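You operate a simulated robot arm through the tools that you are given. There is no shell and no other tool. Be economical: measure what you need, move in short steps, check, and stop when the job is done.

Carry out the task below with a simulated robot arm. There is one attempt and no reset: what you move stays moved.

Task
Load the teal syringe and put the air adapter on it.
Fine: into the green nozzle, orange guide over the nozzle first; teal cap into its hole.

Only the result counts: the job must be done as asked and must still hold three seconds after the hand-in. Knocking over, shifting, dropping, spilling or breaking anything else fails it. A push-on lid holds only when it is set on centred and level and pressed home; a screw cap is set on level and turned clockwise until tight.

Robot
A 6-joint arm with a two-finger parallel gripper, fixed in place. Base frame: the origin is at the foot of the arm, x ahead of it, y to its left, z up; the work surface is at about z = 0. Lengths are in m, angles in degrees, forces in N, time in s.
With the tool pointing down near the work surface it reaches from about 0.14 to 0.58 m from the base axis. Its first joint turns from -66.0 to 66.0 degrees. Payload 2.1 kg.
Tool frame: the origin (TCP) lies between the finger pads and is the grasp point; the fingertips stand 0.03 m ahead of it; z points along the fingers, y is the line along which they close. Largest opening 0.094 m; finger width 0.028, thickness 0.01; the body of the gripper, 0.05 by 0.096 m, starts 0.055 m behind the TCP.
Orientation is that of the tool frame in the base frame, as a unit quaternion [x, y, z, w]. With the fingers straight down and closing along the base's y, the tool's x points along the base's -x, its y along +y and its z along -z.

Tools
- The arm moves only by the tool drive_tool. Its argument "steps" is a list of rows, each an object (a shift or turn left out is 0, a gripper value left out holds the last) with "rot": the turn, a rotation vector about the tool's x, y, z in units of 8 degrees (1.0 is 8 degrees), a list of three; "linear": the shift along the tool's x, y, z in units of 30 mm (1.0 is 30 mm), a list of three; "fingers": the closure, from 0 (fully open) to 1 (shut). In form: [{"rot": [wx, wy, wz], "linear": [x, y, z], "fingers": fingers}, ...]. A call has 1 to 8 rows; each row shifts and turns the commanded pose from where the row before left it, along the tool's axes as they then stand. A call with a number of a shift or a turn outside -1 to 1 is refused whole. A row lasts 0.2 s, in which the tool goes at most 0.05 m and 8.6 degrees; a call with a longer step from one row to the next is refused whole, and so is a gripper value outside its range. Where a pose cannot be reached the arm comes as near as it can. A force on the tool above 60 N (or 10 N above the force at the start of the call, whichever is more), or a blocked arm, ends the call early, and 0.2 s more pass. The fingers move at their own pace (about 0.072 m/s each) and stop on an object; they squeeze with about 42 N. The grip force told is the motor's: it shows also when the fingers shut on nothing. Time passes only in rows, and 0.2 s behind the last, so rows that do not move let the fingers close. The reply holds the time, the measured pose of the TCP, the force on the tool along the base axes, the opening and the grip force, in the units named above and with some noise, with the torque about the TCP (base axes, N m) and any sound that the robot's microphone picked up, and new pictures: "views" is both (left out), scene, wrist or none.
- Cameras (640 x 400 px; columns grow to the right, rows downward): "scene" is fixed at [0.0291, -0.3572, 0.4898]; the picture's right is [0.95, -0.32, 0.00], its down [-0.17, -0.50, -0.85] and it looks along [0.27, 0.81, -0.52] (base axes); focal length 277 px, centre (320, 200). "wrist" rides on the gripper at [0.076, 0.014, -0.103] in the tool frame; the picture's right is [-0.18, 0.98, 0.00], its down [-0.75, -0.14, -0.64] and it looks along [-0.63, -0.12, 0.77] (tool axes); focal length 243 px, centre (320, 200). There is no depth. A picture from a camera that has moved, and an enlarged one, comes with that camera's place and axes in the base frame and with its lens.
- zoom(camera, box): a new picture of the part [left, top, right, bottom] of that camera's present view, enlarged. No time passes.
- finish_job(): hands the job in; it is judged then, once.

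Go step by step. Nothing tells you positions but the pictures and the camera data: compare them with the known pose of the tool, close in by small moves and look again before you grip or let go. The budget is 120 turns and 200 pictures, counting those below and the enlarged ones. Unless the task says otherwise, let go and move clear before handing in, and close with one line.

The tools are called after "Emit:" as name(argument=value, ...) on one line, values as JSON. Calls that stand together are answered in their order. drive_tool: Moves the arm, as the interface text tells. Its arguments: {"type":"object","properties":{"steps":{"type":"array","items":{"type":"object","properties":{"rot":{"type":"array","items":{"type":"number"}},"linear":{"type":"array","items":{"type":"number"}},"fingers":{"type":"number"}}}},"views":{"type":"string","enum":["both","scene","wrist","none"]}},"required":["steps"]} The other tools are called the same way: zoom (camera, box) takes an enlarged picture of a part of a camera's view; finish_job () hands the job in.

At the start:

```text
t: 0.0
eef_pos: [0.2722, -0.0193, 0.3665]
tool_rot: [0.0, 1.0, -0.001, 0.001]
wrist_force: [-0.6, -0.1, -0.4]
moment: [-0.02, 0.0, -0.03]
grip_width: 0.0941
gripper_force: 0.1
```

scene: 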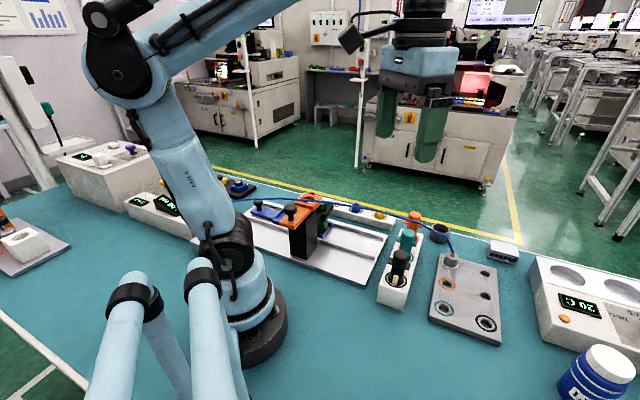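
wrist: 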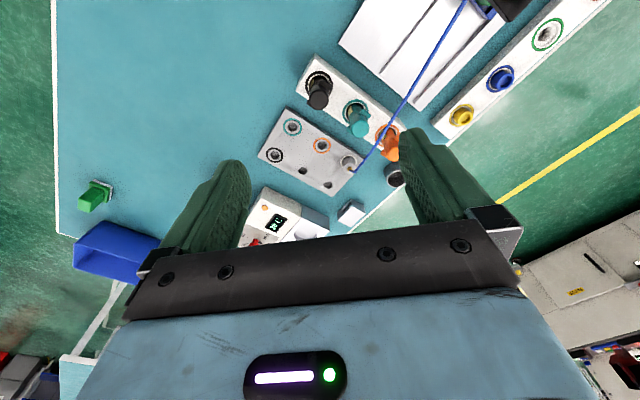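

I see a rack with black, teal and orange items, a grey plate with ringed holes, and a slide rig. I'll enlarge these to identify the parts.

Emit:
zoom(camera="scene", box=[360, 200, 520, 350])

Emit:
zoom(camera="scene", box=[220, 170, 400, 290])

Emit:
zoom(camera="wrist", box=[230, 40, 430, 250])

Emit:
zoom(camera="wrist", box=[340, 0, 620, 180])

Emit:
zoom(camera="wrist", box=[50, 150, 350, 300])

Emit:
zoom(camera="scene", box=[0, 80, 230, 290])

```text
2.67 times, centred on (440, 275) of scene
camera zoom: at [0.0291, -0.3572, 0.4898], right [0.95, -0.32, 0.0], down [-0.17, -0.5, -0.85], along [0.27, 0.81, -0.52], focal length 740 px, centre (0, 0)
```

zoom: 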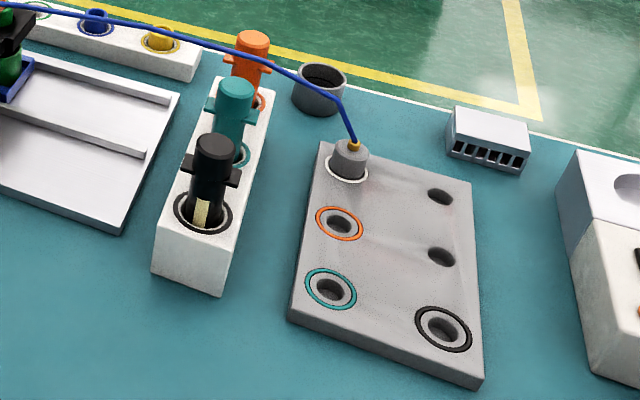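

```text
3.33 times, centred on (310, 230) of scene
camera zoom: at [0.0291, -0.3572, 0.4898], right [0.95, -0.32, 0.0], down [-0.17, -0.5, -0.85], along [0.27, 0.81, -0.52], focal length 924 px, centre (353, 100)
```

zoom: 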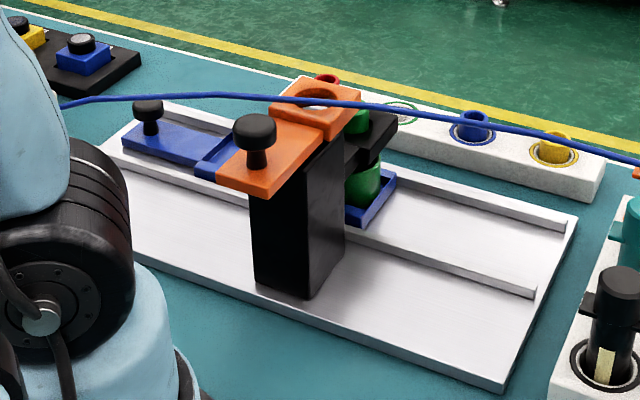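

```text
1.90 times, centred on (330, 145) of wrist
camera zoom: at [0.1955, -0.0065, 0.4698], right [0.18, 0.98, 0.0], down [0.75, -0.14, 0.64], along [0.63, -0.12, -0.77], focal length 462 px, centre (301, 305)
```

zoom: 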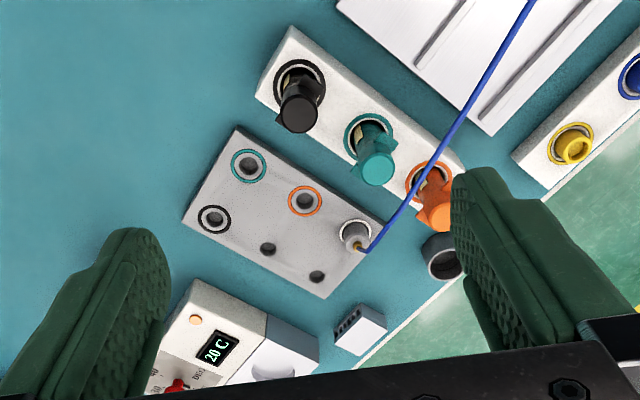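

```text
2.22 times, centred on (480, 90) of wrist
camera zoom: at [0.1955, -0.0065, 0.4698], right [0.18, 0.98, 0.0], down [0.75, -0.14, 0.64], along [0.63, -0.12, -0.77], focal length 539 px, centre (-36, 444)
```

zoom: 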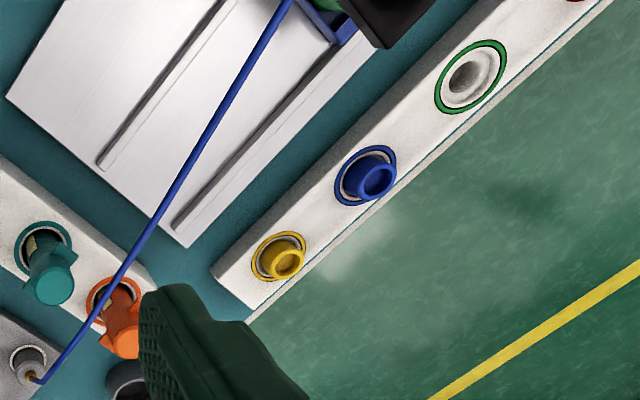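

```text
2.13 times, centred on (200, 225) of wrist
camera zoom: at [0.1955, -0.0065, 0.4698], right [0.18, 0.98, 0.0], down [0.75, -0.14, 0.64], along [0.63, -0.12, -0.77], focal length 518 px, centre (576, 147)
```

zoom: 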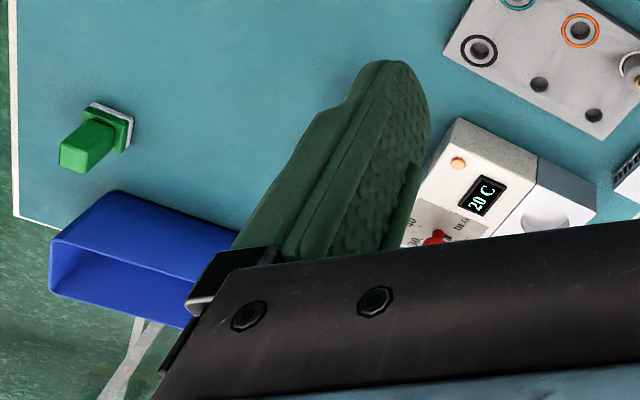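

```text
1.90 times, centred on (115, 185) of scene
camera zoom: at [0.0291, -0.3572, 0.4898], right [0.95, -0.32, 0.0], down [-0.17, -0.5, -0.85], along [0.27, 0.81, -0.52], focal length 528 px, centre (710, 229)
```

zoom: 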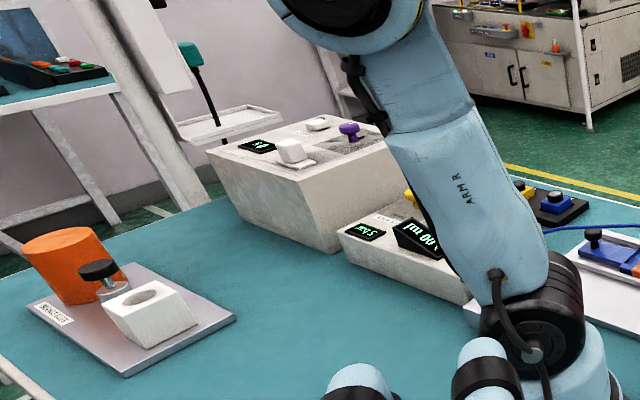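

The grey adapter with the hose sits in the plate and the green nozzle is in the rig. I'll move over the rig at height to look at it more closely.

Emit:
drive_tool(steps=[{"linear": [0.7, 0.9, 0], "fingers": 0}, {"linear": [0.7, 0.9, 0]}, {"linear": [0.7, 0.9, 0]}, {"linear": [0.7, 0.9, 0]}, {"linear": [0.7, 0.9, 0]}, {"linear": [0, 0, 0]}])

```text
t: 1.4
eef_pos: [0.1672, 0.1155, 0.3662]
tool_rot: [0.0, 1.0, -0.001, 0.001]
wrist_force: [0.1, 0.5, -0.1]
moment: [0.0, 0.0, -0.02]
grip_width: 0.0939
gripper_force: 0.1
camera wrist: at [0.0903, 0.1288, 0.4694], right [0.18, 0.98, 0.0], down [0.75, -0.14, 0.64], along [0.63, -0.12, -0.77], focal length 243 px, centre (320, 200)
```

scene: 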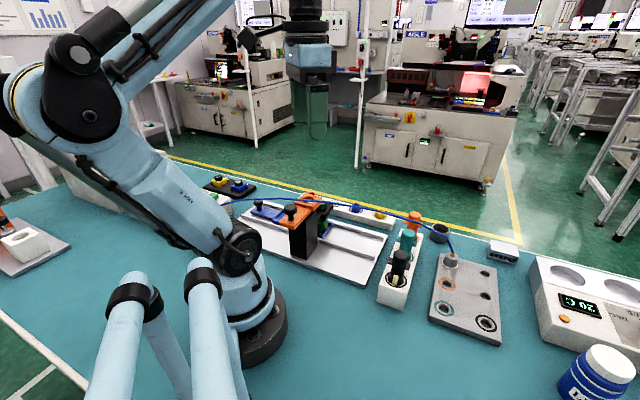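
wrist: 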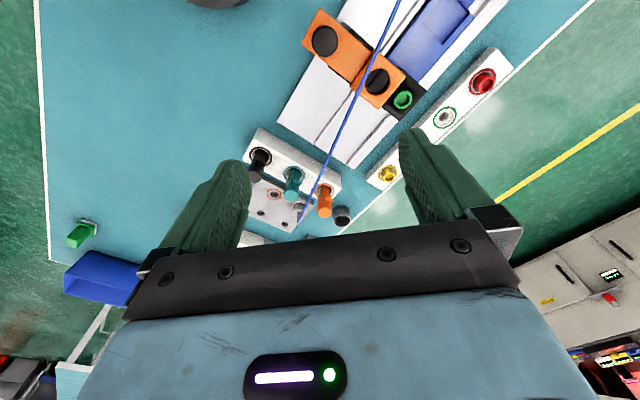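

Emit:
zoom(camera="wrist", box=[280, 0, 520, 150])

Emit:
zoom(camera="wrist", box=[230, 120, 370, 240])

Emit:
zoom(camera="scene", box=[220, 180, 340, 270])

```text
2.67 times, centred on (400, 75) of wrist
camera zoom: at [0.0903, 0.1288, 0.4694], right [0.18, 0.98, 0.0], down [0.75, -0.14, 0.64], along [0.63, -0.12, -0.77], focal length 647 px, centre (107, 533)
```

zoom: 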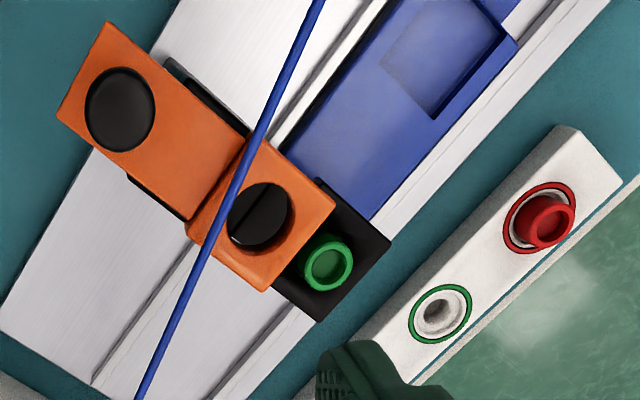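

```text
3.33 times, centred on (300, 180) of wrist
camera zoom: at [0.0903, 0.1288, 0.4694], right [0.18, 0.98, 0.0], down [0.75, -0.14, 0.64], along [0.63, -0.12, -0.77], focal length 809 px, centre (387, 267)
```

zoom: 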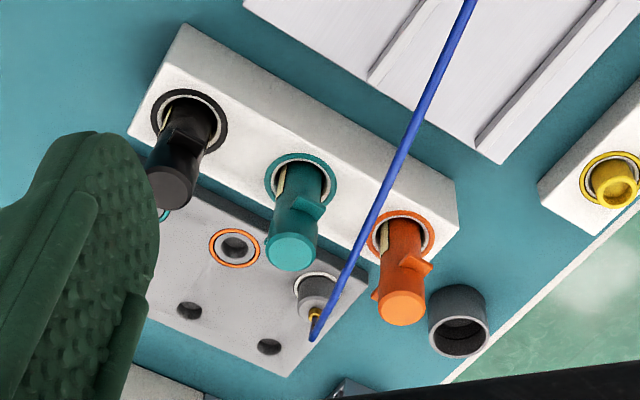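

```text
4.44 times, centred on (280, 225) of scene
camera zoom: at [0.0291, -0.3572, 0.4898], right [0.95, -0.32, 0.0], down [-0.17, -0.5, -0.85], along [0.27, 0.81, -0.52], focal length 1233 px, centre (498, 89)
```

zoom: 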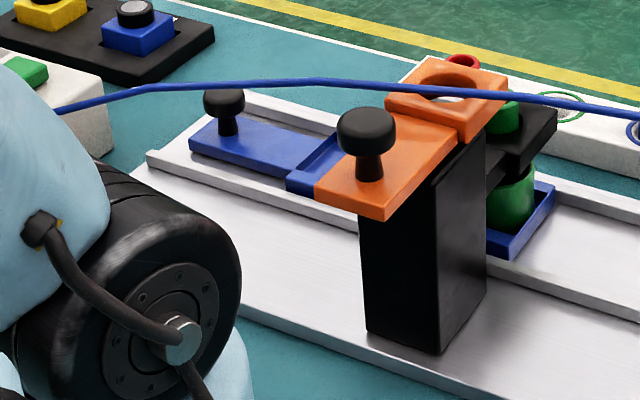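

The orange guide slides along the 45° line (knob ≈ (0.126, 0.127), hole ≈ (0.18, 0.182), green nozzle ≈ (0.213, 0.216)). I'll turn the tool by 45° and descend partway to check.

Emit:
drive_tool(steps=[{"rot": [0, 0, -0.94], "linear": [0, 0, 0.4]}, {"rot": [0, 0, -0.94], "linear": [0, 0, 0.4]}, {"rot": [0, 0, -0.94], "linear": [0, 0, 0.4]}, {"rot": [0, 0, -0.94], "linear": [0, 0, 0.4]}, {"rot": [0, 0, -0.94], "linear": [0, 0, 0.4]}, {"rot": [0, 0, -0.93], "linear": [0, 0, 0.4]}, {"linear": [0.7, 1, 0], "fingers": 0.4}, {"linear": [0, 0.24, 0]}])

```text
t: 3.2
eef_pos: [0.125, 0.1257, 0.2928]
tool_rot: [-0.383, 0.924, -0.001, 0.0]
wrist_force: [-0.5, 0.3, -0.5]
moment: [-0.01, 0.0, -0.01]
grip_width: 0.0564
gripper_force: 0.2
camera wrist: at [0.0611, 0.0814, 0.3971], right [-0.57, 0.82, 0.0], down [0.63, 0.43, 0.64], along [0.53, 0.36, -0.77], focal length 243 px, centre (320, 200)
```

scene: 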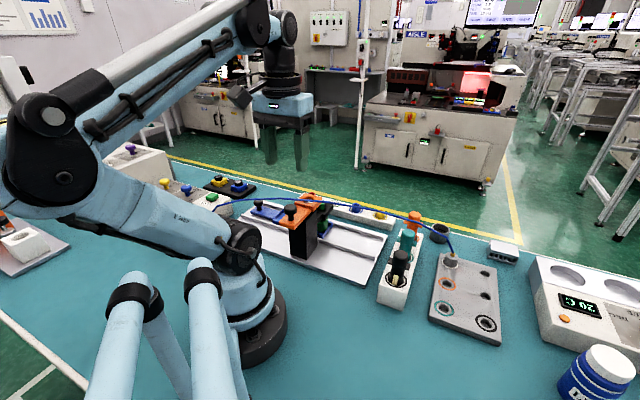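
wrist: 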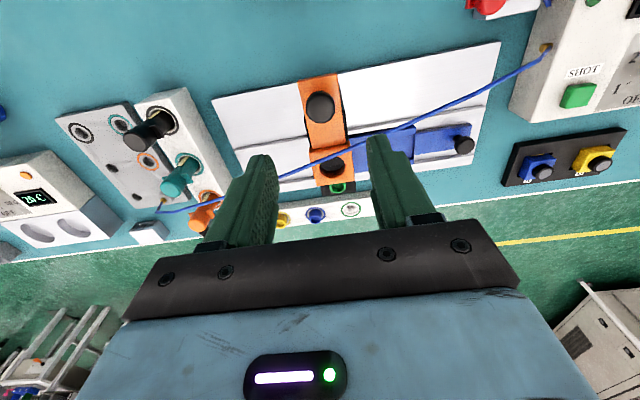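

The TCP is centred above the knob. I'll descend with the fingers on either side of it and grip it.

Emit:
drive_tool(steps=[{"linear": [0, 0, 1]}, {"linear": [0, 0, 1]}, {"linear": [0, 0, 1]}, {"linear": [0, 0, 0.75]}, {"linear": [0, 0, 0]}])

Emit:
zoom(camera="scene", box=[220, 160, 340, 270])

```text
t: 4.4
eef_pos: [0.1246, 0.1254, 0.1811]
tool_rot: [-0.383, 0.924, 0.0, 0.0]
wrist_force: [0.3, 0.6, -0.3]
moment: [0.05, -0.03, 0.04]
grip_width: 0.0564
gripper_force: 0.0
camera wrist: at [0.061, 0.0811, 0.2838], right [-0.57, 0.82, 0.0], down [0.63, 0.43, 0.64], along [0.53, 0.36, -0.77], focal length 243 px, centre (320, 200)
```

scene: 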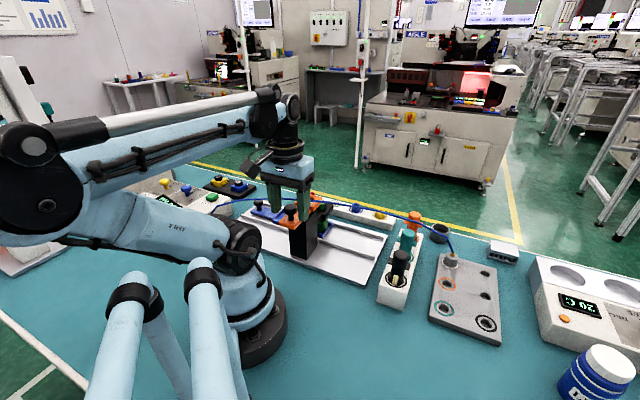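
wrist: 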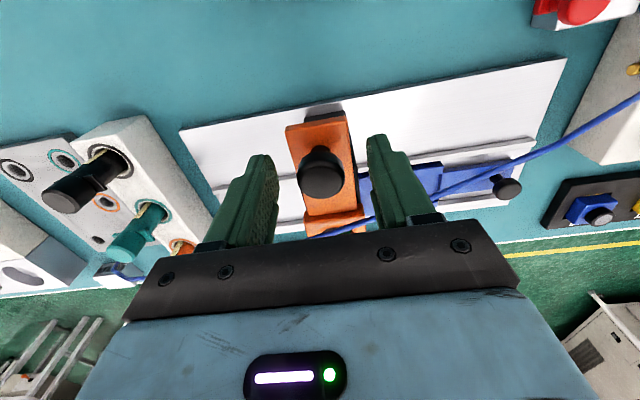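

```text
3.64 times, centred on (280, 215) of scene
camera zoom: at [0.0291, -0.3572, 0.4898], right [0.95, -0.32, 0.0], down [-0.17, -0.5, -0.85], along [0.27, 0.81, -0.52], focal length 1009 px, centre (466, 146)
```

zoom: 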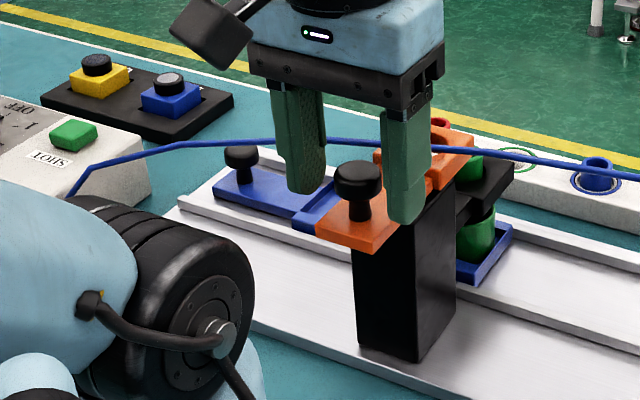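

The fingers straddle the knob. I'll go 5 mm lower and grip.

Emit:
drive_tool(steps=[{"linear": [0, 0, 0.17]}, {"fingers": 1}, {"linear": [0, 0, 0]}, {"linear": [0, 0, 0]}], views="none")

```text
t: 5.4
eef_pos: [0.1261, 0.1255, 0.1774]
tool_rot: [-0.384, 0.924, 0.0, 0.001]
wrist_force: [-9.8, 10.2, -1.7]
moment: [0.17, 0.16, 0.04]
grip_width: 0.0267
gripper_force: 45.4
```

The knob is gripped. I'll slide it outward about 36 mm first, then check alignment.

Emit:
drive_tool(steps=[{"linear": [-0.4, 0, 0]}, {"linear": [-0.4, 0, 0]}, {"linear": [-0.4, 0, 0]}, {"linear": [0, 0, 0]}])

Emit:
zoom(camera="scene", box=[240, 170, 340, 260])

```text
t: 6.4
eef_pos: [0.1513, 0.1525, 0.1766]
tool_rot: [-0.383, 0.924, -0.001, 0.0]
wrist_force: [-8.7, 9.0, 0.6]
moment: [-0.02, 0.25, 0.03]
grip_width: 0.0267
gripper_force: 44.5
camera wrist: at [0.0875, 0.1075, 0.2801], right [-0.57, 0.82, 0.0], down [0.63, 0.43, 0.64], along [0.53, 0.36, -0.77], focal length 243 px, centre (320, 200)
```

scene: 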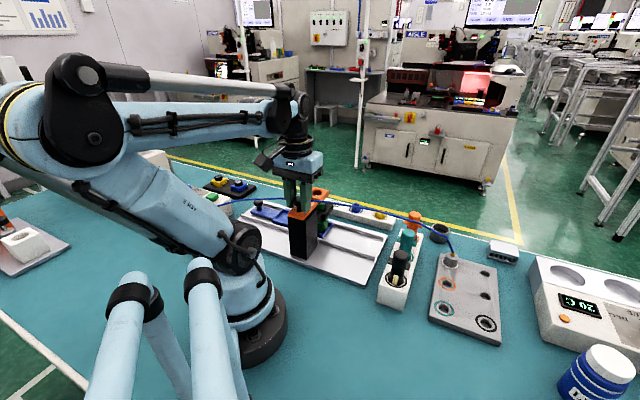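
wrist: 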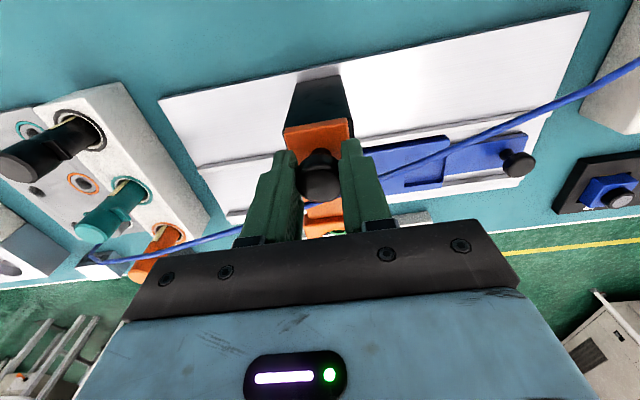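

```text
4.44 times, centred on (290, 215) of scene
camera zoom: at [0.0291, -0.3572, 0.4898], right [0.95, -0.32, 0.0], down [-0.17, -0.5, -0.85], along [0.27, 0.81, -0.52], focal length 1233 px, centre (453, 133)
```

zoom: 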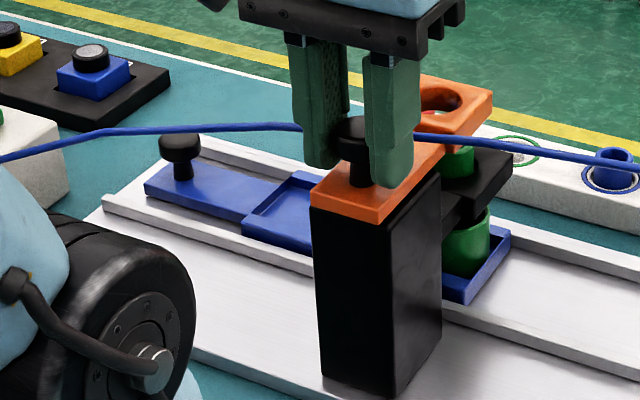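

It slides as expected. I'll go on in small steps and watch for a stop.

Emit:
drive_tool(steps=[{"linear": [-0.2, 0, 0]}, {"linear": [-0.15, 0, 0]}, {"linear": [0, 0, 0]}], views="none")

Emit:
drive_tool(steps=[{"linear": [-0.1, 0, 0]}, {"linear": [0, 0, 0]}], views="none")

Emit:
zoom(camera="scene", box=[240, 170, 340, 260])

```text
t: 7.2
eef_pos: [0.1584, 0.1589, 0.1778]
tool_rot: [-0.383, 0.924, -0.001, 0.001]
wrist_force: [-10.0, 10.1, -3.5]
moment: [0.01, 0.29, 0.06]
grip_width: 0.0269
gripper_force: 44.8
```

```text
t: 7.8
eef_pos: [0.162, 0.1607, 0.1773]
tool_rot: [-0.383, 0.924, -0.001, 0.0]
wrist_force: [-11.1, 10.8, 3.8]
moment: [0.11, 0.23, 0.05]
grip_width: 0.0265
gripper_force: 45.2
```

```text
4.44 times, centred on (290, 215) of scene
camera zoom: at [0.0291, -0.3572, 0.4898], right [0.95, -0.32, 0.0], down [-0.17, -0.5, -0.85], along [0.27, 0.81, -0.52], focal length 1233 px, centre (453, 133)
```

zoom: 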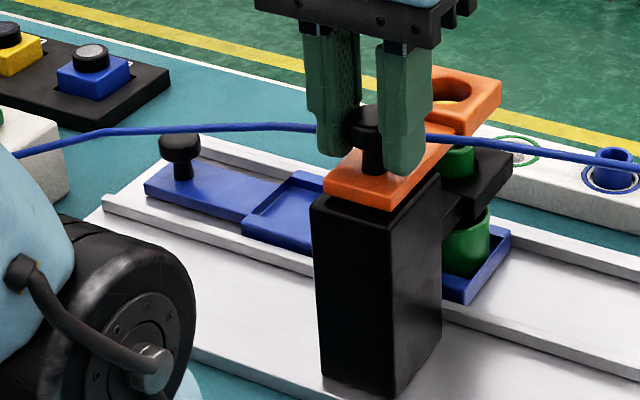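

It has moved about 50 mm, which should be near the nozzle axis. I'll release, rise, and look at the hole/nozzle alignment.

Emit:
drive_tool(steps=[{"fingers": 0.4}, {"linear": [0, 0, 0]}, {"linear": [0, 0, -1]}, {"linear": [0, 0, -1]}, {"linear": [0, 0, -1]}, {"linear": [0.5, 0, -1]}, {"linear": [0, 0, 0]}])

Emit:
zoom(camera="wrist", box=[260, 60, 400, 240])

Emit:
zoom(camera="scene", box=[260, 170, 350, 250])

```text
t: 9.4
eef_pos: [0.1498, 0.1514, 0.2979]
tool_rot: [-0.384, 0.923, -0.001, 0.0]
wrist_force: [0.2, 0.1, 0.2]
moment: [0.04, 0.01, -0.03]
grip_width: 0.0562
gripper_force: 0.1
camera wrist: at [0.0862, 0.1068, 0.4001], right [-0.57, 0.82, 0.0], down [0.63, 0.43, 0.64], along [0.53, 0.36, -0.77], focal length 243 px, centre (320, 200)
```

scene: 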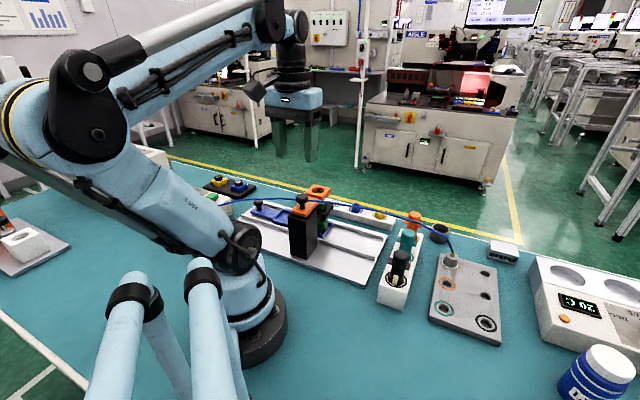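
wrist: 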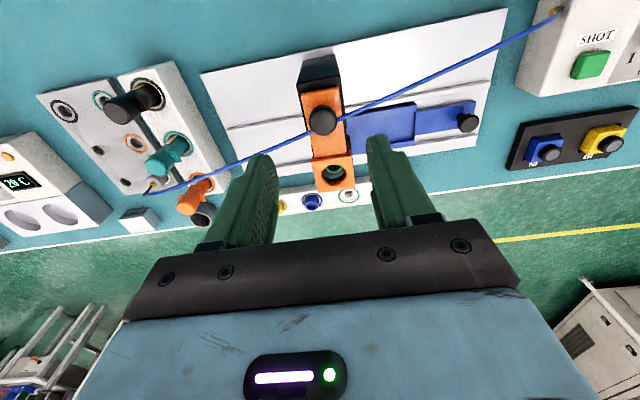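

```text
2.22 times, centred on (330, 150) of wrist
camera zoom: at [0.0862, 0.1068, 0.4001], right [-0.57, 0.82, 0.0], down [0.63, 0.43, 0.64], along [0.53, 0.36, -0.77], focal length 539 px, centre (298, 311)
```

zoom: 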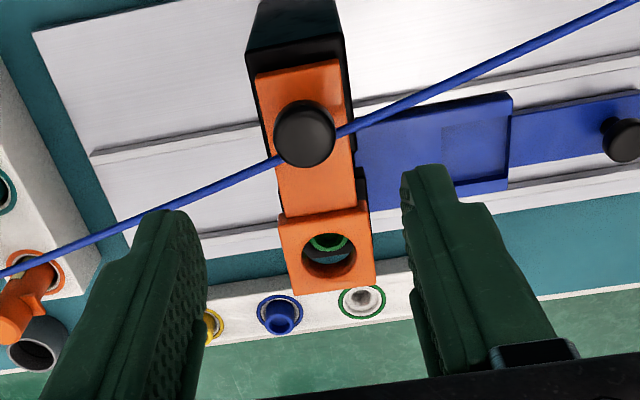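

```text
5.00 times, centred on (305, 210) of scene
camera zoom: at [0.0291, -0.3572, 0.4898], right [0.95, -0.32, 0.0], down [-0.17, -0.5, -0.85], along [0.27, 0.81, -0.52], focal length 1387 px, centre (395, 150)
```

zoom: 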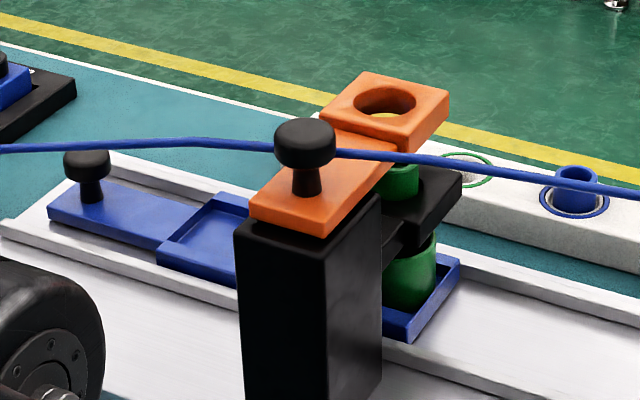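

Emit:
zoom(camera="wrist", box=[305, 140, 365, 200])

Emit:
zoom(camera="scene", box=[300, 175, 360, 245])

```text
6.67 times, centred on (335, 170) of wrist
camera zoom: at [0.0862, 0.1068, 0.4001], right [-0.57, 0.82, 0.0], down [0.63, 0.43, 0.64], along [0.53, 0.36, -0.77], focal length 1618 px, centre (220, 400)
```

zoom: 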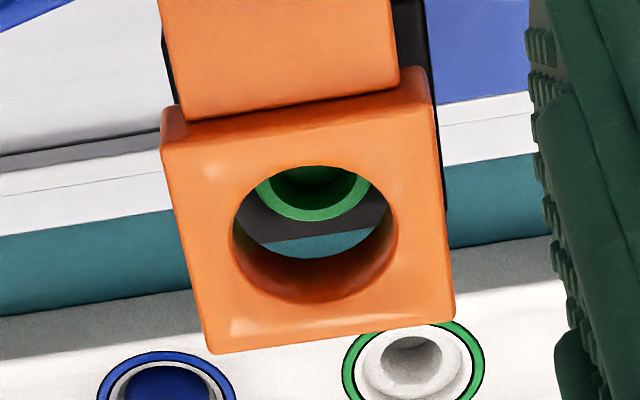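

```text
5.71 times, centred on (330, 210) of scene
camera zoom: at [0.0291, -0.3572, 0.4898], right [0.95, -0.32, 0.0], down [-0.17, -0.5, -0.85], along [0.27, 0.81, -0.52], focal length 1585 px, centre (263, 143)
```

zoom: 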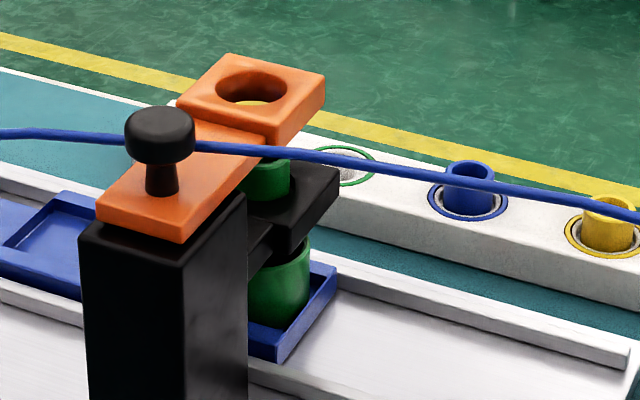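

I need a steeper look down the hole. I'll move the camera nearly above it.

Emit:
drive_tool(steps=[{"linear": [-1, 0, 0]}, {"linear": [-1, 0, 0]}, {"linear": [-1, 0, 0]}, {"linear": [-1, 0, 0]}, {"linear": [-0.6, 0, 0]}, {"linear": [0, 0, 0]}], views="wrist")

Emit:
zoom(camera="wrist", box=[290, 0, 370, 80])

```text
t: 10.8
eef_pos: [0.2477, 0.2478, 0.2961]
tool_rot: [-0.382, 0.924, 0.0, 0.0]
wrist_force: [0.0, -0.2, -1.2]
moment: [-0.01, -0.03, -0.02]
grip_width: 0.0564
gripper_force: 0.1
camera wrist: at [0.1839, 0.2037, 0.3999], right [-0.57, 0.82, 0.0], down [0.63, 0.43, 0.64], along [0.53, 0.36, -0.77], focal length 243 px, centre (320, 200)
```

wrist: 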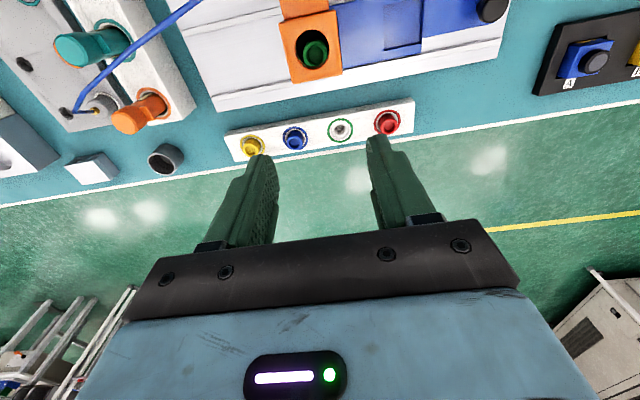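

```text
5.00 times, centred on (330, 40) of wrist
camera zoom: at [0.1839, 0.2037, 0.3999], right [-0.57, 0.82, 0.0], down [0.63, 0.43, 0.64], along [0.53, 0.36, -0.77], focal length 1213 px, centre (270, 1000)
```

zoom: 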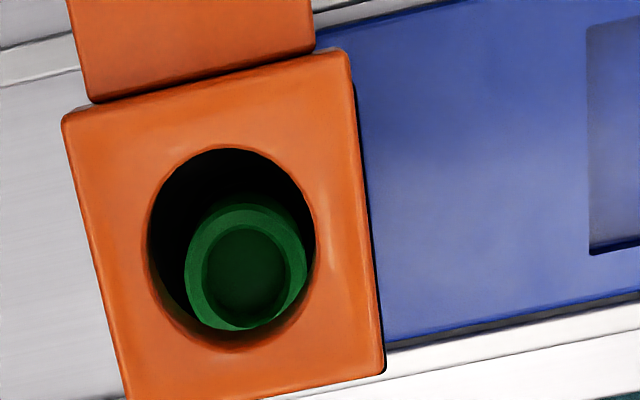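

The nozzle sits about 8 mm further out than the hole, so the guide must go further. I'll go back to the knob, grip it and push.

Emit:
drive_tool(steps=[{"linear": [1, 0, 0]}, {"linear": [1, 0, 0]}, {"linear": [1, 0, 0]}, {"linear": [1, 0, 0]}, {"linear": [0, 0, 1]}, {"linear": [0, 0, 1]}, {"linear": [0, 0, 1]}, {"linear": [0, 0, 0.9]}], views="wrist")

```text
t: 12.6
eef_pos: [0.1622, 0.1624, 0.1801]
tool_rot: [-0.383, 0.924, -0.001, 0.001]
wrist_force: [-0.3, -0.4, -0.3]
moment: [0.0, -0.02, 0.01]
grip_width: 0.0563
gripper_force: 0.1
camera wrist: at [0.0976, 0.1179, 0.2829], right [-0.57, 0.82, 0.0], down [0.63, 0.43, 0.64], along [0.53, 0.36, -0.77], focal length 243 px, centre (320, 200)
```

wrist: 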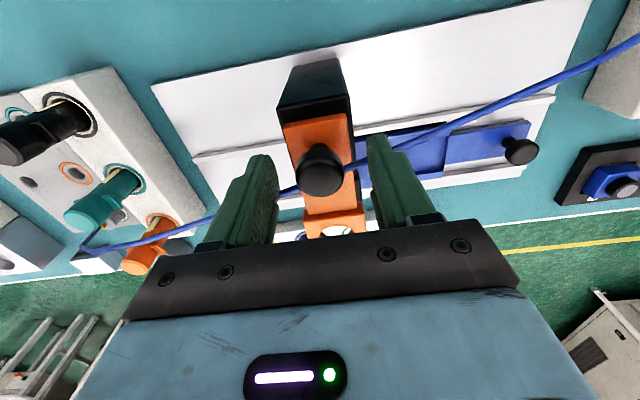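

Emit:
drive_tool(steps=[{"linear": [0, 0, 0.1], "fingers": 1}, {"linear": [0, 0, 0]}, {"linear": [0, 0, 0]}, {"linear": [-0.1, 0, 0]}, {"linear": [-0.1, 0, 0]}, {"linear": [0, 0, 0]}], views="none")

Emit:
drive_tool(steps=[{"linear": [-0.08, 0, 0]}, {"linear": [0, 0, 0]}], views="none")

```text
t: 14.0
eef_pos: [0.1668, 0.1665, 0.1767]
tool_rot: [-0.383, 0.924, -0.001, 0.0]
wrist_force: [-0.9, 1.4, 21.1]
moment: [-0.16, 0.14, -0.02]
grip_width: 0.0266
gripper_force: 45.3
```

```text
t: 14.6
eef_pos: [0.168, 0.1688, 0.1782]
tool_rot: [-0.383, 0.924, -0.001, 0.001]
wrist_force: [-2.6, 2.4, 14.6]
moment: [0.01, 0.07, -0.01]
grip_width: 0.0266
gripper_force: 45.4
```

No stop has been felt and the guide is about 9.5 mm further out. I'll release and look from above again.

Emit:
drive_tool(steps=[{"fingers": 0.4}, {"linear": [0, 0, 0]}, {"linear": [0, 0, -1]}, {"linear": [-0.5, 0, -1]}, {"linear": [-1, 0, -1]}, {"linear": [-1, 0, -1]}, {"linear": [-1, 0, 0]}, {"linear": [0, 0, 0]}], views="wrist")

Emit:
zoom(camera="wrist", box=[290, 10, 370, 90])

```text
t: 16.4
eef_pos: [0.243, 0.2436, 0.2969]
tool_rot: [-0.383, 0.924, -0.001, 0.0]
wrist_force: [-0.9, 0.4, -0.1]
moment: [-0.02, -0.02, -0.02]
grip_width: 0.0564
gripper_force: 0.1
camera wrist: at [0.1792, 0.1996, 0.3993], right [-0.57, 0.82, 0.0], down [0.63, 0.43, 0.64], along [0.53, 0.36, -0.77], focal length 243 px, centre (320, 200)
```

wrist: 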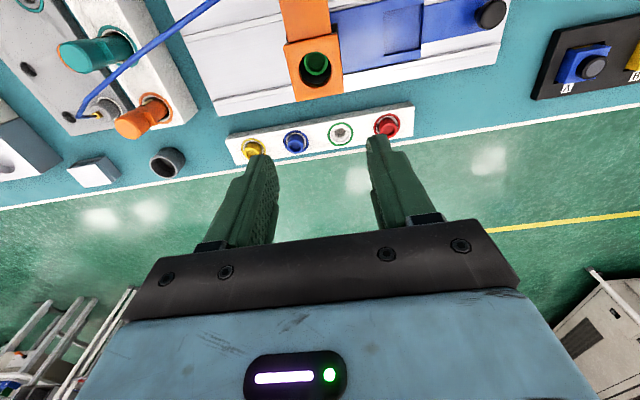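

```text
5.00 times, centred on (330, 50) of wrist
camera zoom: at [0.1792, 0.1996, 0.3993], right [-0.57, 0.82, 0.0], down [0.63, 0.43, 0.64], along [0.53, 0.36, -0.77], focal length 1213 px, centre (270, 950)
```

zoom: 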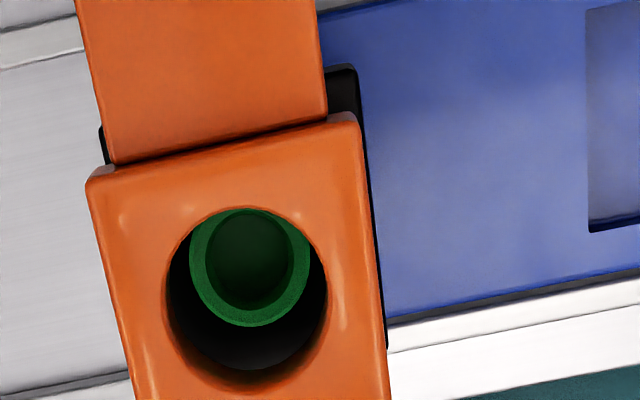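

It looks close to aligned. To be sure, I'll tilt the camera so it looks straight down the hole axis.

Emit:
drive_tool(steps=[{"linear": [-0.73, -0.49, 0]}, {"rot": [0, 1, 0]}, {"rot": [0, 1, 0]}, {"linear": [0, 0, 0]}], views="wrist")

Emit:
zoom(camera="wrist", box=[290, 30, 390, 130])

```text
t: 17.4
eef_pos: [0.2683, 0.248, 0.2967]
tool_rot: [-0.378, 0.915, -0.054, -0.129]
wrist_force: [-0.3, 0.2, -0.1]
moment: [0.04, -0.02, -0.04]
grip_width: 0.0564
gripper_force: 0.1
camera wrist: at [0.2268, 0.2259, 0.4167], right [-0.57, 0.82, -0.05], down [0.74, 0.54, 0.41], along [0.36, 0.19, -0.91], focal length 243 px, centre (320, 200)
```

wrist: 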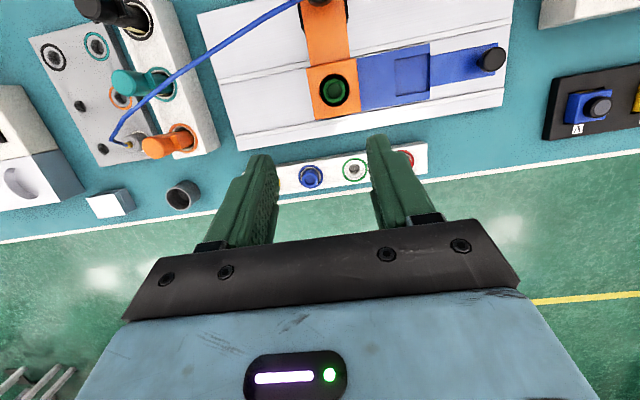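

```text
4.00 times, centred on (340, 80) of wrist
camera zoom: at [0.2268, 0.2259, 0.4167], right [-0.57, 0.82, -0.05], down [0.74, 0.54, 0.41], along [0.36, 0.19, -0.91], focal length 970 px, centre (240, 680)
```

zoom: 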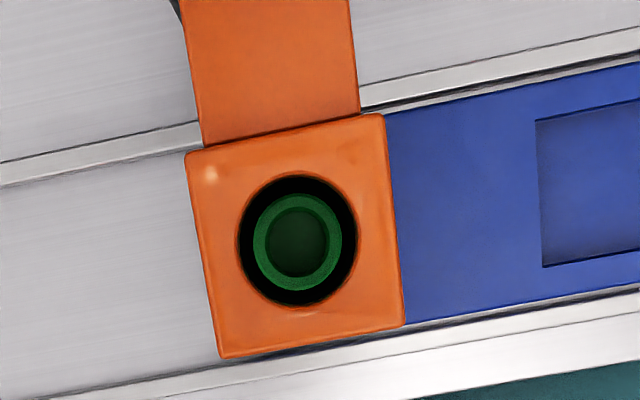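

The guide hole is centred on the nozzle (axis ≈ (0.225, 0.2245)). Now I'll untilt, turn the yaw back, and go over to the syringe rack.

Emit:
drive_tool(steps=[{"rot": [0, -1, 0]}, {"rot": [0, -1, 0]}, {"rot": [0, 0, 0.94]}, {"rot": [0, 0, 0.94]}, {"rot": [0, 0, 0.94]}, {"rot": [0, 0, 0.94]}, {"rot": [0, 0, 0.94]}, {"rot": [0, 0, 0.92]}], views="none")

Emit:
drive_tool(steps=[{"linear": [-0.6, -1, 0]}, {"linear": [-0.6, -1, 0]}, {"linear": [-0.6, -1, 0]}, {"linear": [-0.6, -1, 0]}, {"linear": [-0.6, -1, 0]}, {"linear": [-0.6, -1, 0]}, {"linear": [-0.4, -1, 0]}, {"linear": [0, 0, 0]}])

```text
t: 19.2
eef_pos: [0.2695, 0.25, 0.297]
tool_rot: [0.0, 1.0, -0.001, 0.001]
wrist_force: [0.3, 0.1, -0.3]
moment: [-0.03, 0.0, -0.02]
grip_width: 0.0564
gripper_force: 0.0
```

```text
t: 21.0
eef_pos: [0.3883, 0.0378, 0.296]
tool_rot: [-0.001, 1.0, -0.001, 0.001]
wrist_force: [0.0, 0.5, -0.3]
moment: [0.01, -0.03, 0.0]
grip_width: 0.0566
gripper_force: 0.0
camera wrist: at [0.3117, 0.0518, 0.3988], right [0.18, 0.98, 0.0], down [0.75, -0.14, 0.64], along [0.63, -0.12, -0.77], focal length 243 px, centre (320, 200)
```

scene: 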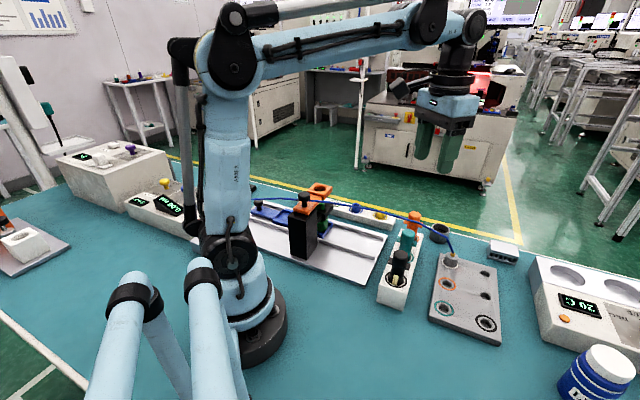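
wrist: 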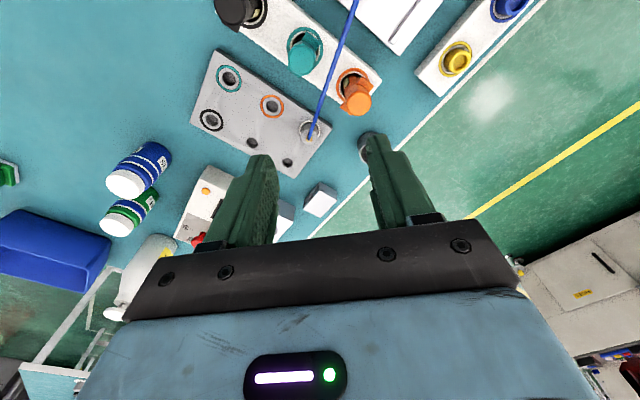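

Emit:
zoom(camera="wrist", box=[180, 0, 400, 180])

Emit:
zoom(camera="scene", box=[370, 200, 440, 270])

Emit:
zoom(camera="scene", box=[420, 220, 520, 350])

```text
2.22 times, centred on (290, 90) of wrist
camera zoom: at [0.3117, 0.0518, 0.3988], right [0.18, 0.98, 0.0], down [0.75, -0.14, 0.64], along [0.63, -0.12, -0.77], focal length 539 px, centre (387, 444)
```

zoom: 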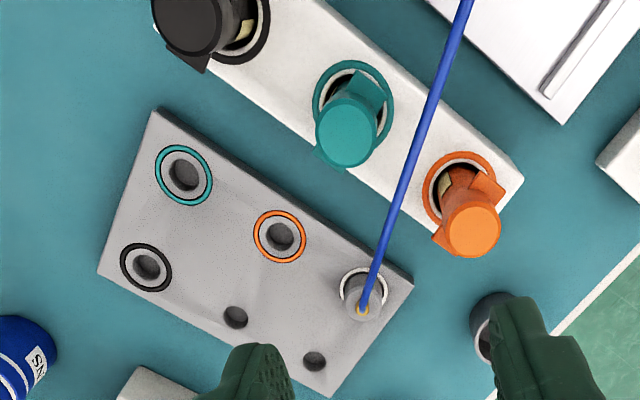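

```text
5.71 times, centred on (405, 235) of scene
camera zoom: at [0.0291, -0.3572, 0.4898], right [0.95, -0.32, 0.0], down [-0.17, -0.5, -0.85], along [0.27, 0.81, -0.52], focal length 1585 px, centre (-166, 0)
```

zoom: 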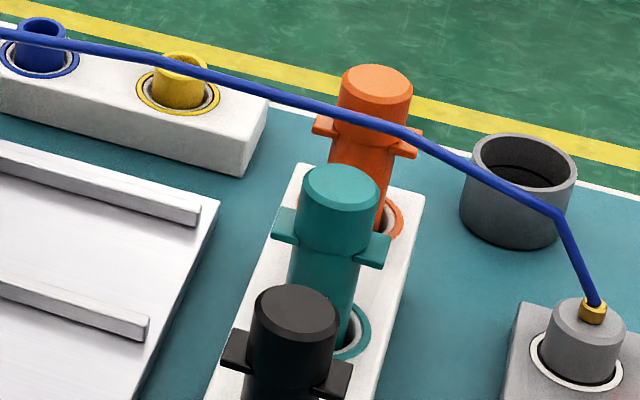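

```text
3.08 times, centred on (470, 285) of scene
camera zoom: at [0.0291, -0.3572, 0.4898], right [0.95, -0.32, 0.0], down [-0.17, -0.5, -0.85], along [0.27, 0.81, -0.52], focal length 853 px, centre (-142, -62)
```

zoom: 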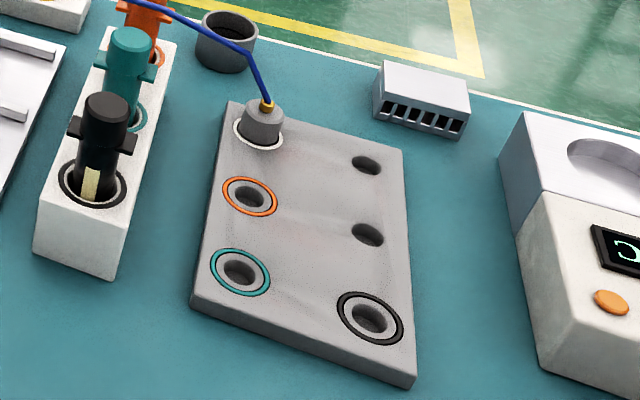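

The teal syringe stands at about (0.356, 0.0245); its wings are near z = 0.10, the cap top is at 0.1245, and the wings run along (0.7, -0.7). I'll turn so the fingers close across the wings and come above it.

Emit:
drive_tool(steps=[{"rot": [0, 0, 0.94]}, {"rot": [0, 0, 0.94]}, {"rot": [0, 0, 0.94]}, {"rot": [0, 0, 0.94]}, {"rot": [0, 0, 0.94]}, {"rot": [0, 0, 0.92]}, {"linear": [0.23, -0.55, 0.9], "fingers": 0.5}, {"linear": [0.23, -0.55, 0.9]}])

Emit:
drive_tool(steps=[{"linear": [0, 0, 0.4]}, {"linear": [0, 0, 0]}])

Emit:
zoom(camera="scene", box=[350, 130, 470, 280])

Emit:
zoom(camera="wrist", box=[220, 60, 420, 260])

```text
t: 22.8
eef_pos: [0.3574, 0.0254, 0.2429]
tool_rot: [0.381, 0.925, -0.001, 0.001]
wrist_force: [0.6, -0.6, -0.1]
moment: [-0.03, 0.05, -0.01]
grip_width: 0.0471
gripper_force: 0.0
camera wrist: at [0.3128, 0.0886, 0.3454], right [0.82, 0.57, 0.0], down [0.43, -0.63, 0.64], along [0.36, -0.53, -0.77], focal length 243 px, centre (320, 200)
```

scene: 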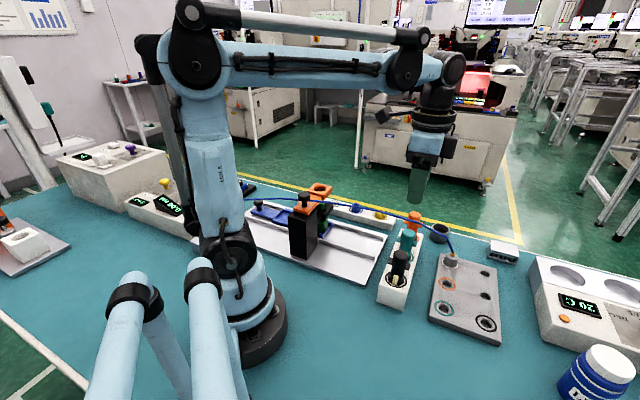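
wrist: 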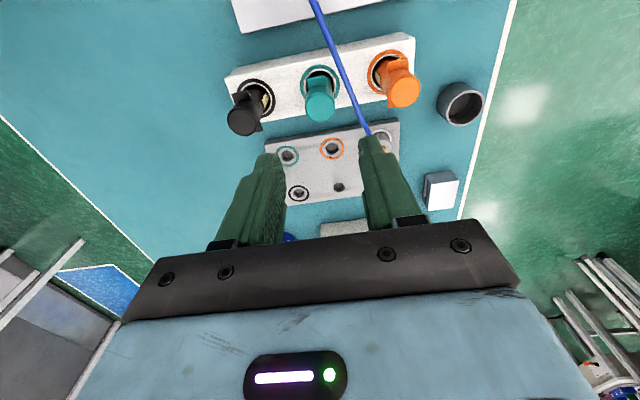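

```text
t: 23.4
eef_pos: [0.3566, 0.0249, 0.2303]
tool_rot: [0.382, 0.924, -0.001, 0.001]
wrist_force: [-0.3, 0.0, 0.5]
moment: [0.02, 0.03, 0.03]
grip_width: 0.0469
gripper_force: 0.1
camera wrist: at [0.3132, 0.0879, 0.3336], right [0.82, 0.57, 0.0], down [0.43, -0.63, 0.64], along [0.36, -0.53, -0.77], focal length 243 px, centre (320, 200)
```

scene: 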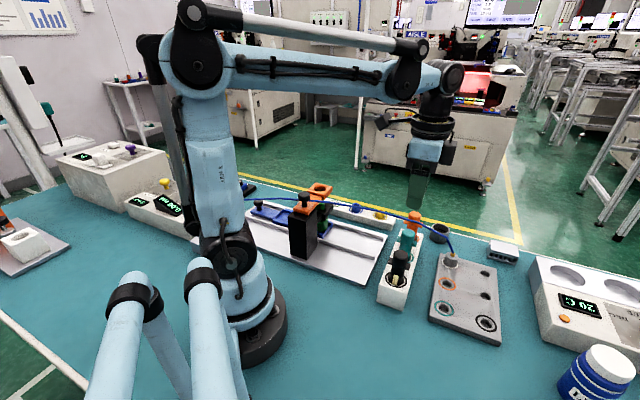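
wrist: 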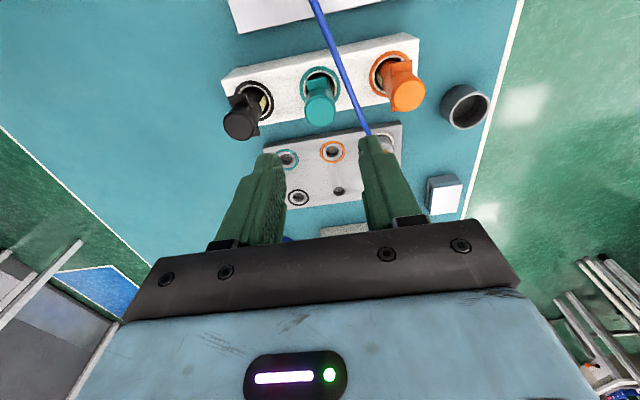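

```text
2.67 times, centred on (410, 205) of scene
camera zoom: at [0.0291, -0.3572, 0.4898], right [0.95, -0.32, 0.0], down [-0.17, -0.5, -0.85], along [0.27, 0.81, -0.52], focal length 740 px, centre (80, 187)
```

zoom: 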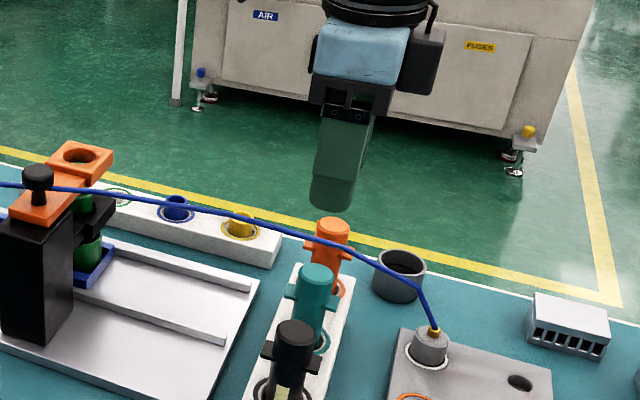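

```text
2.00 times, centred on (320, 160) of wrist
camera zoom: at [0.3132, 0.0879, 0.3336], right [0.82, 0.57, 0.0], down [0.43, -0.63, 0.64], along [0.36, -0.53, -0.77], focal length 485 px, centre (320, 280)
```

zoom: 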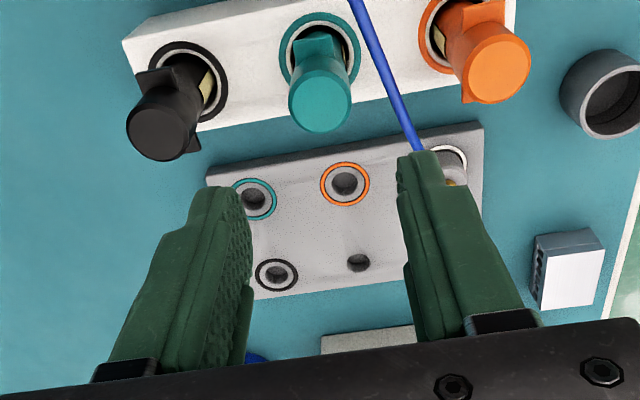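

The cap is centred under the TCP. I'll descend to fingertip depth ≈ 0.107 and check before gripping.

Emit:
drive_tool(steps=[{"linear": [0.03, 0, 0.9]}, {"linear": [0, 0, 0.9]}, {"linear": [0, 0, 0.7]}, {"linear": [0, 0, 0.6]}, {"linear": [0, 0, 0]}])

Emit:
zoom(camera="scene", box=[360, 170, 460, 280])

```text
t: 24.6
eef_pos: [0.3571, 0.0244, 0.1393]
tool_rot: [0.382, 0.924, 0.001, 0.001]
wrist_force: [-0.8, -0.6, 0.5]
moment: [-0.01, -0.01, -0.01]
grip_width: 0.0468
gripper_force: 0.1
camera wrist: at [0.3132, 0.0887, 0.2419], right [0.82, 0.57, 0.0], down [0.43, -0.63, 0.64], along [0.36, -0.53, -0.77], focal length 243 px, centre (320, 200)
```

scene: 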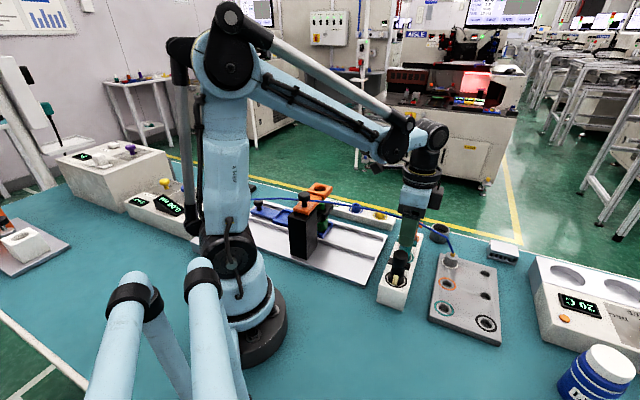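
wrist: 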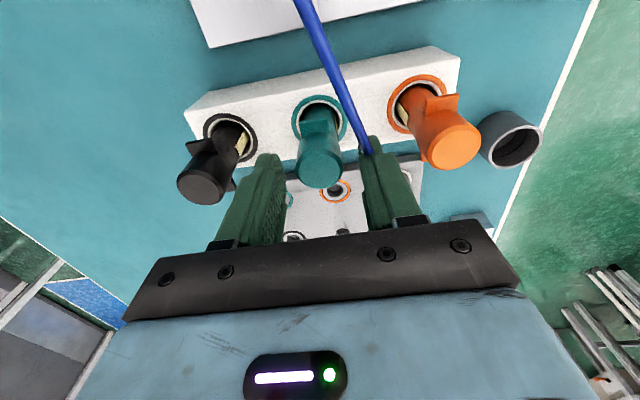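

```text
3.64 times, centred on (410, 225) of scene
camera zoom: at [0.0291, -0.3572, 0.4898], right [0.95, -0.32, 0.0], down [-0.17, -0.5, -0.85], along [0.27, 0.81, -0.52], focal length 1009 px, centre (-7, 109)
```

zoom: 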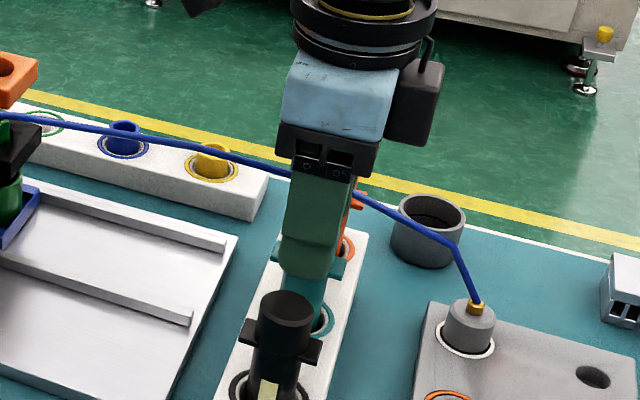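

The fingertips sit around the cap just above the wings. I'll grip and lift about 12 mm to learn whether the cap comes off or the syringe follows.

Emit:
drive_tool(steps=[{"fingers": 1}, {"linear": [0, 0, 0]}, {"linear": [0, 0, 0]}, {"linear": [0, 0, -0.2]}, {"linear": [0, 0, -0.2]}, {"linear": [0, 0, 0]}], views="none")

Emit:
zoom(camera="scene", box=[360, 170, 460, 280])

Emit:
zoom(camera="wrist", box=[240, 60, 400, 220])

```text
t: 26.0
eef_pos: [0.3565, 0.0275, 0.1516]
tool_rot: [0.382, 0.924, 0.0, 0.001]
wrist_force: [-0.2, 0.7, -0.1]
moment: [-0.02, -0.03, 0.03]
grip_width: 0.0236
gripper_force: 41.3
```

```text
3.64 times, centred on (410, 225) of scene
camera zoom: at [0.0291, -0.3572, 0.4898], right [0.95, -0.32, 0.0], down [-0.17, -0.5, -0.85], along [0.27, 0.81, -0.52], focal length 1009 px, centre (-7, 109)
```

zoom: 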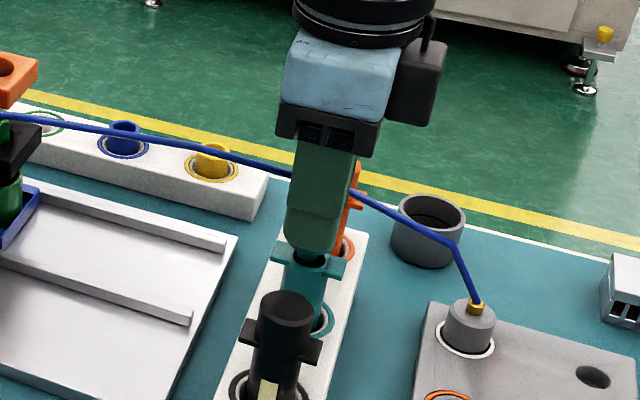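

```text
2.50 times, centred on (320, 140) of wrist
camera zoom: at [0.312, 0.0896, 0.2538], right [0.82, 0.57, 0.0], down [0.43, -0.63, 0.64], along [0.36, -0.53, -0.77], focal length 606 px, centre (320, 350)
```

zoom: 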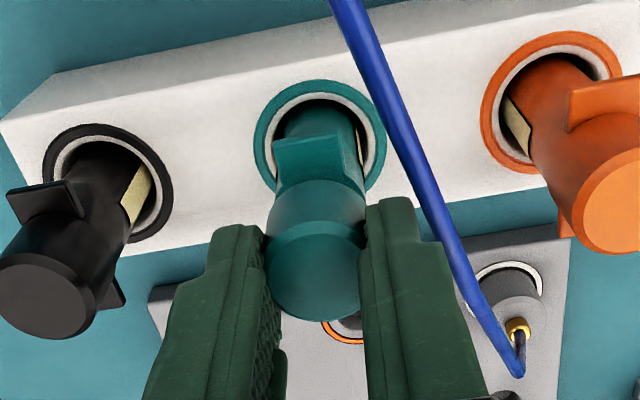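

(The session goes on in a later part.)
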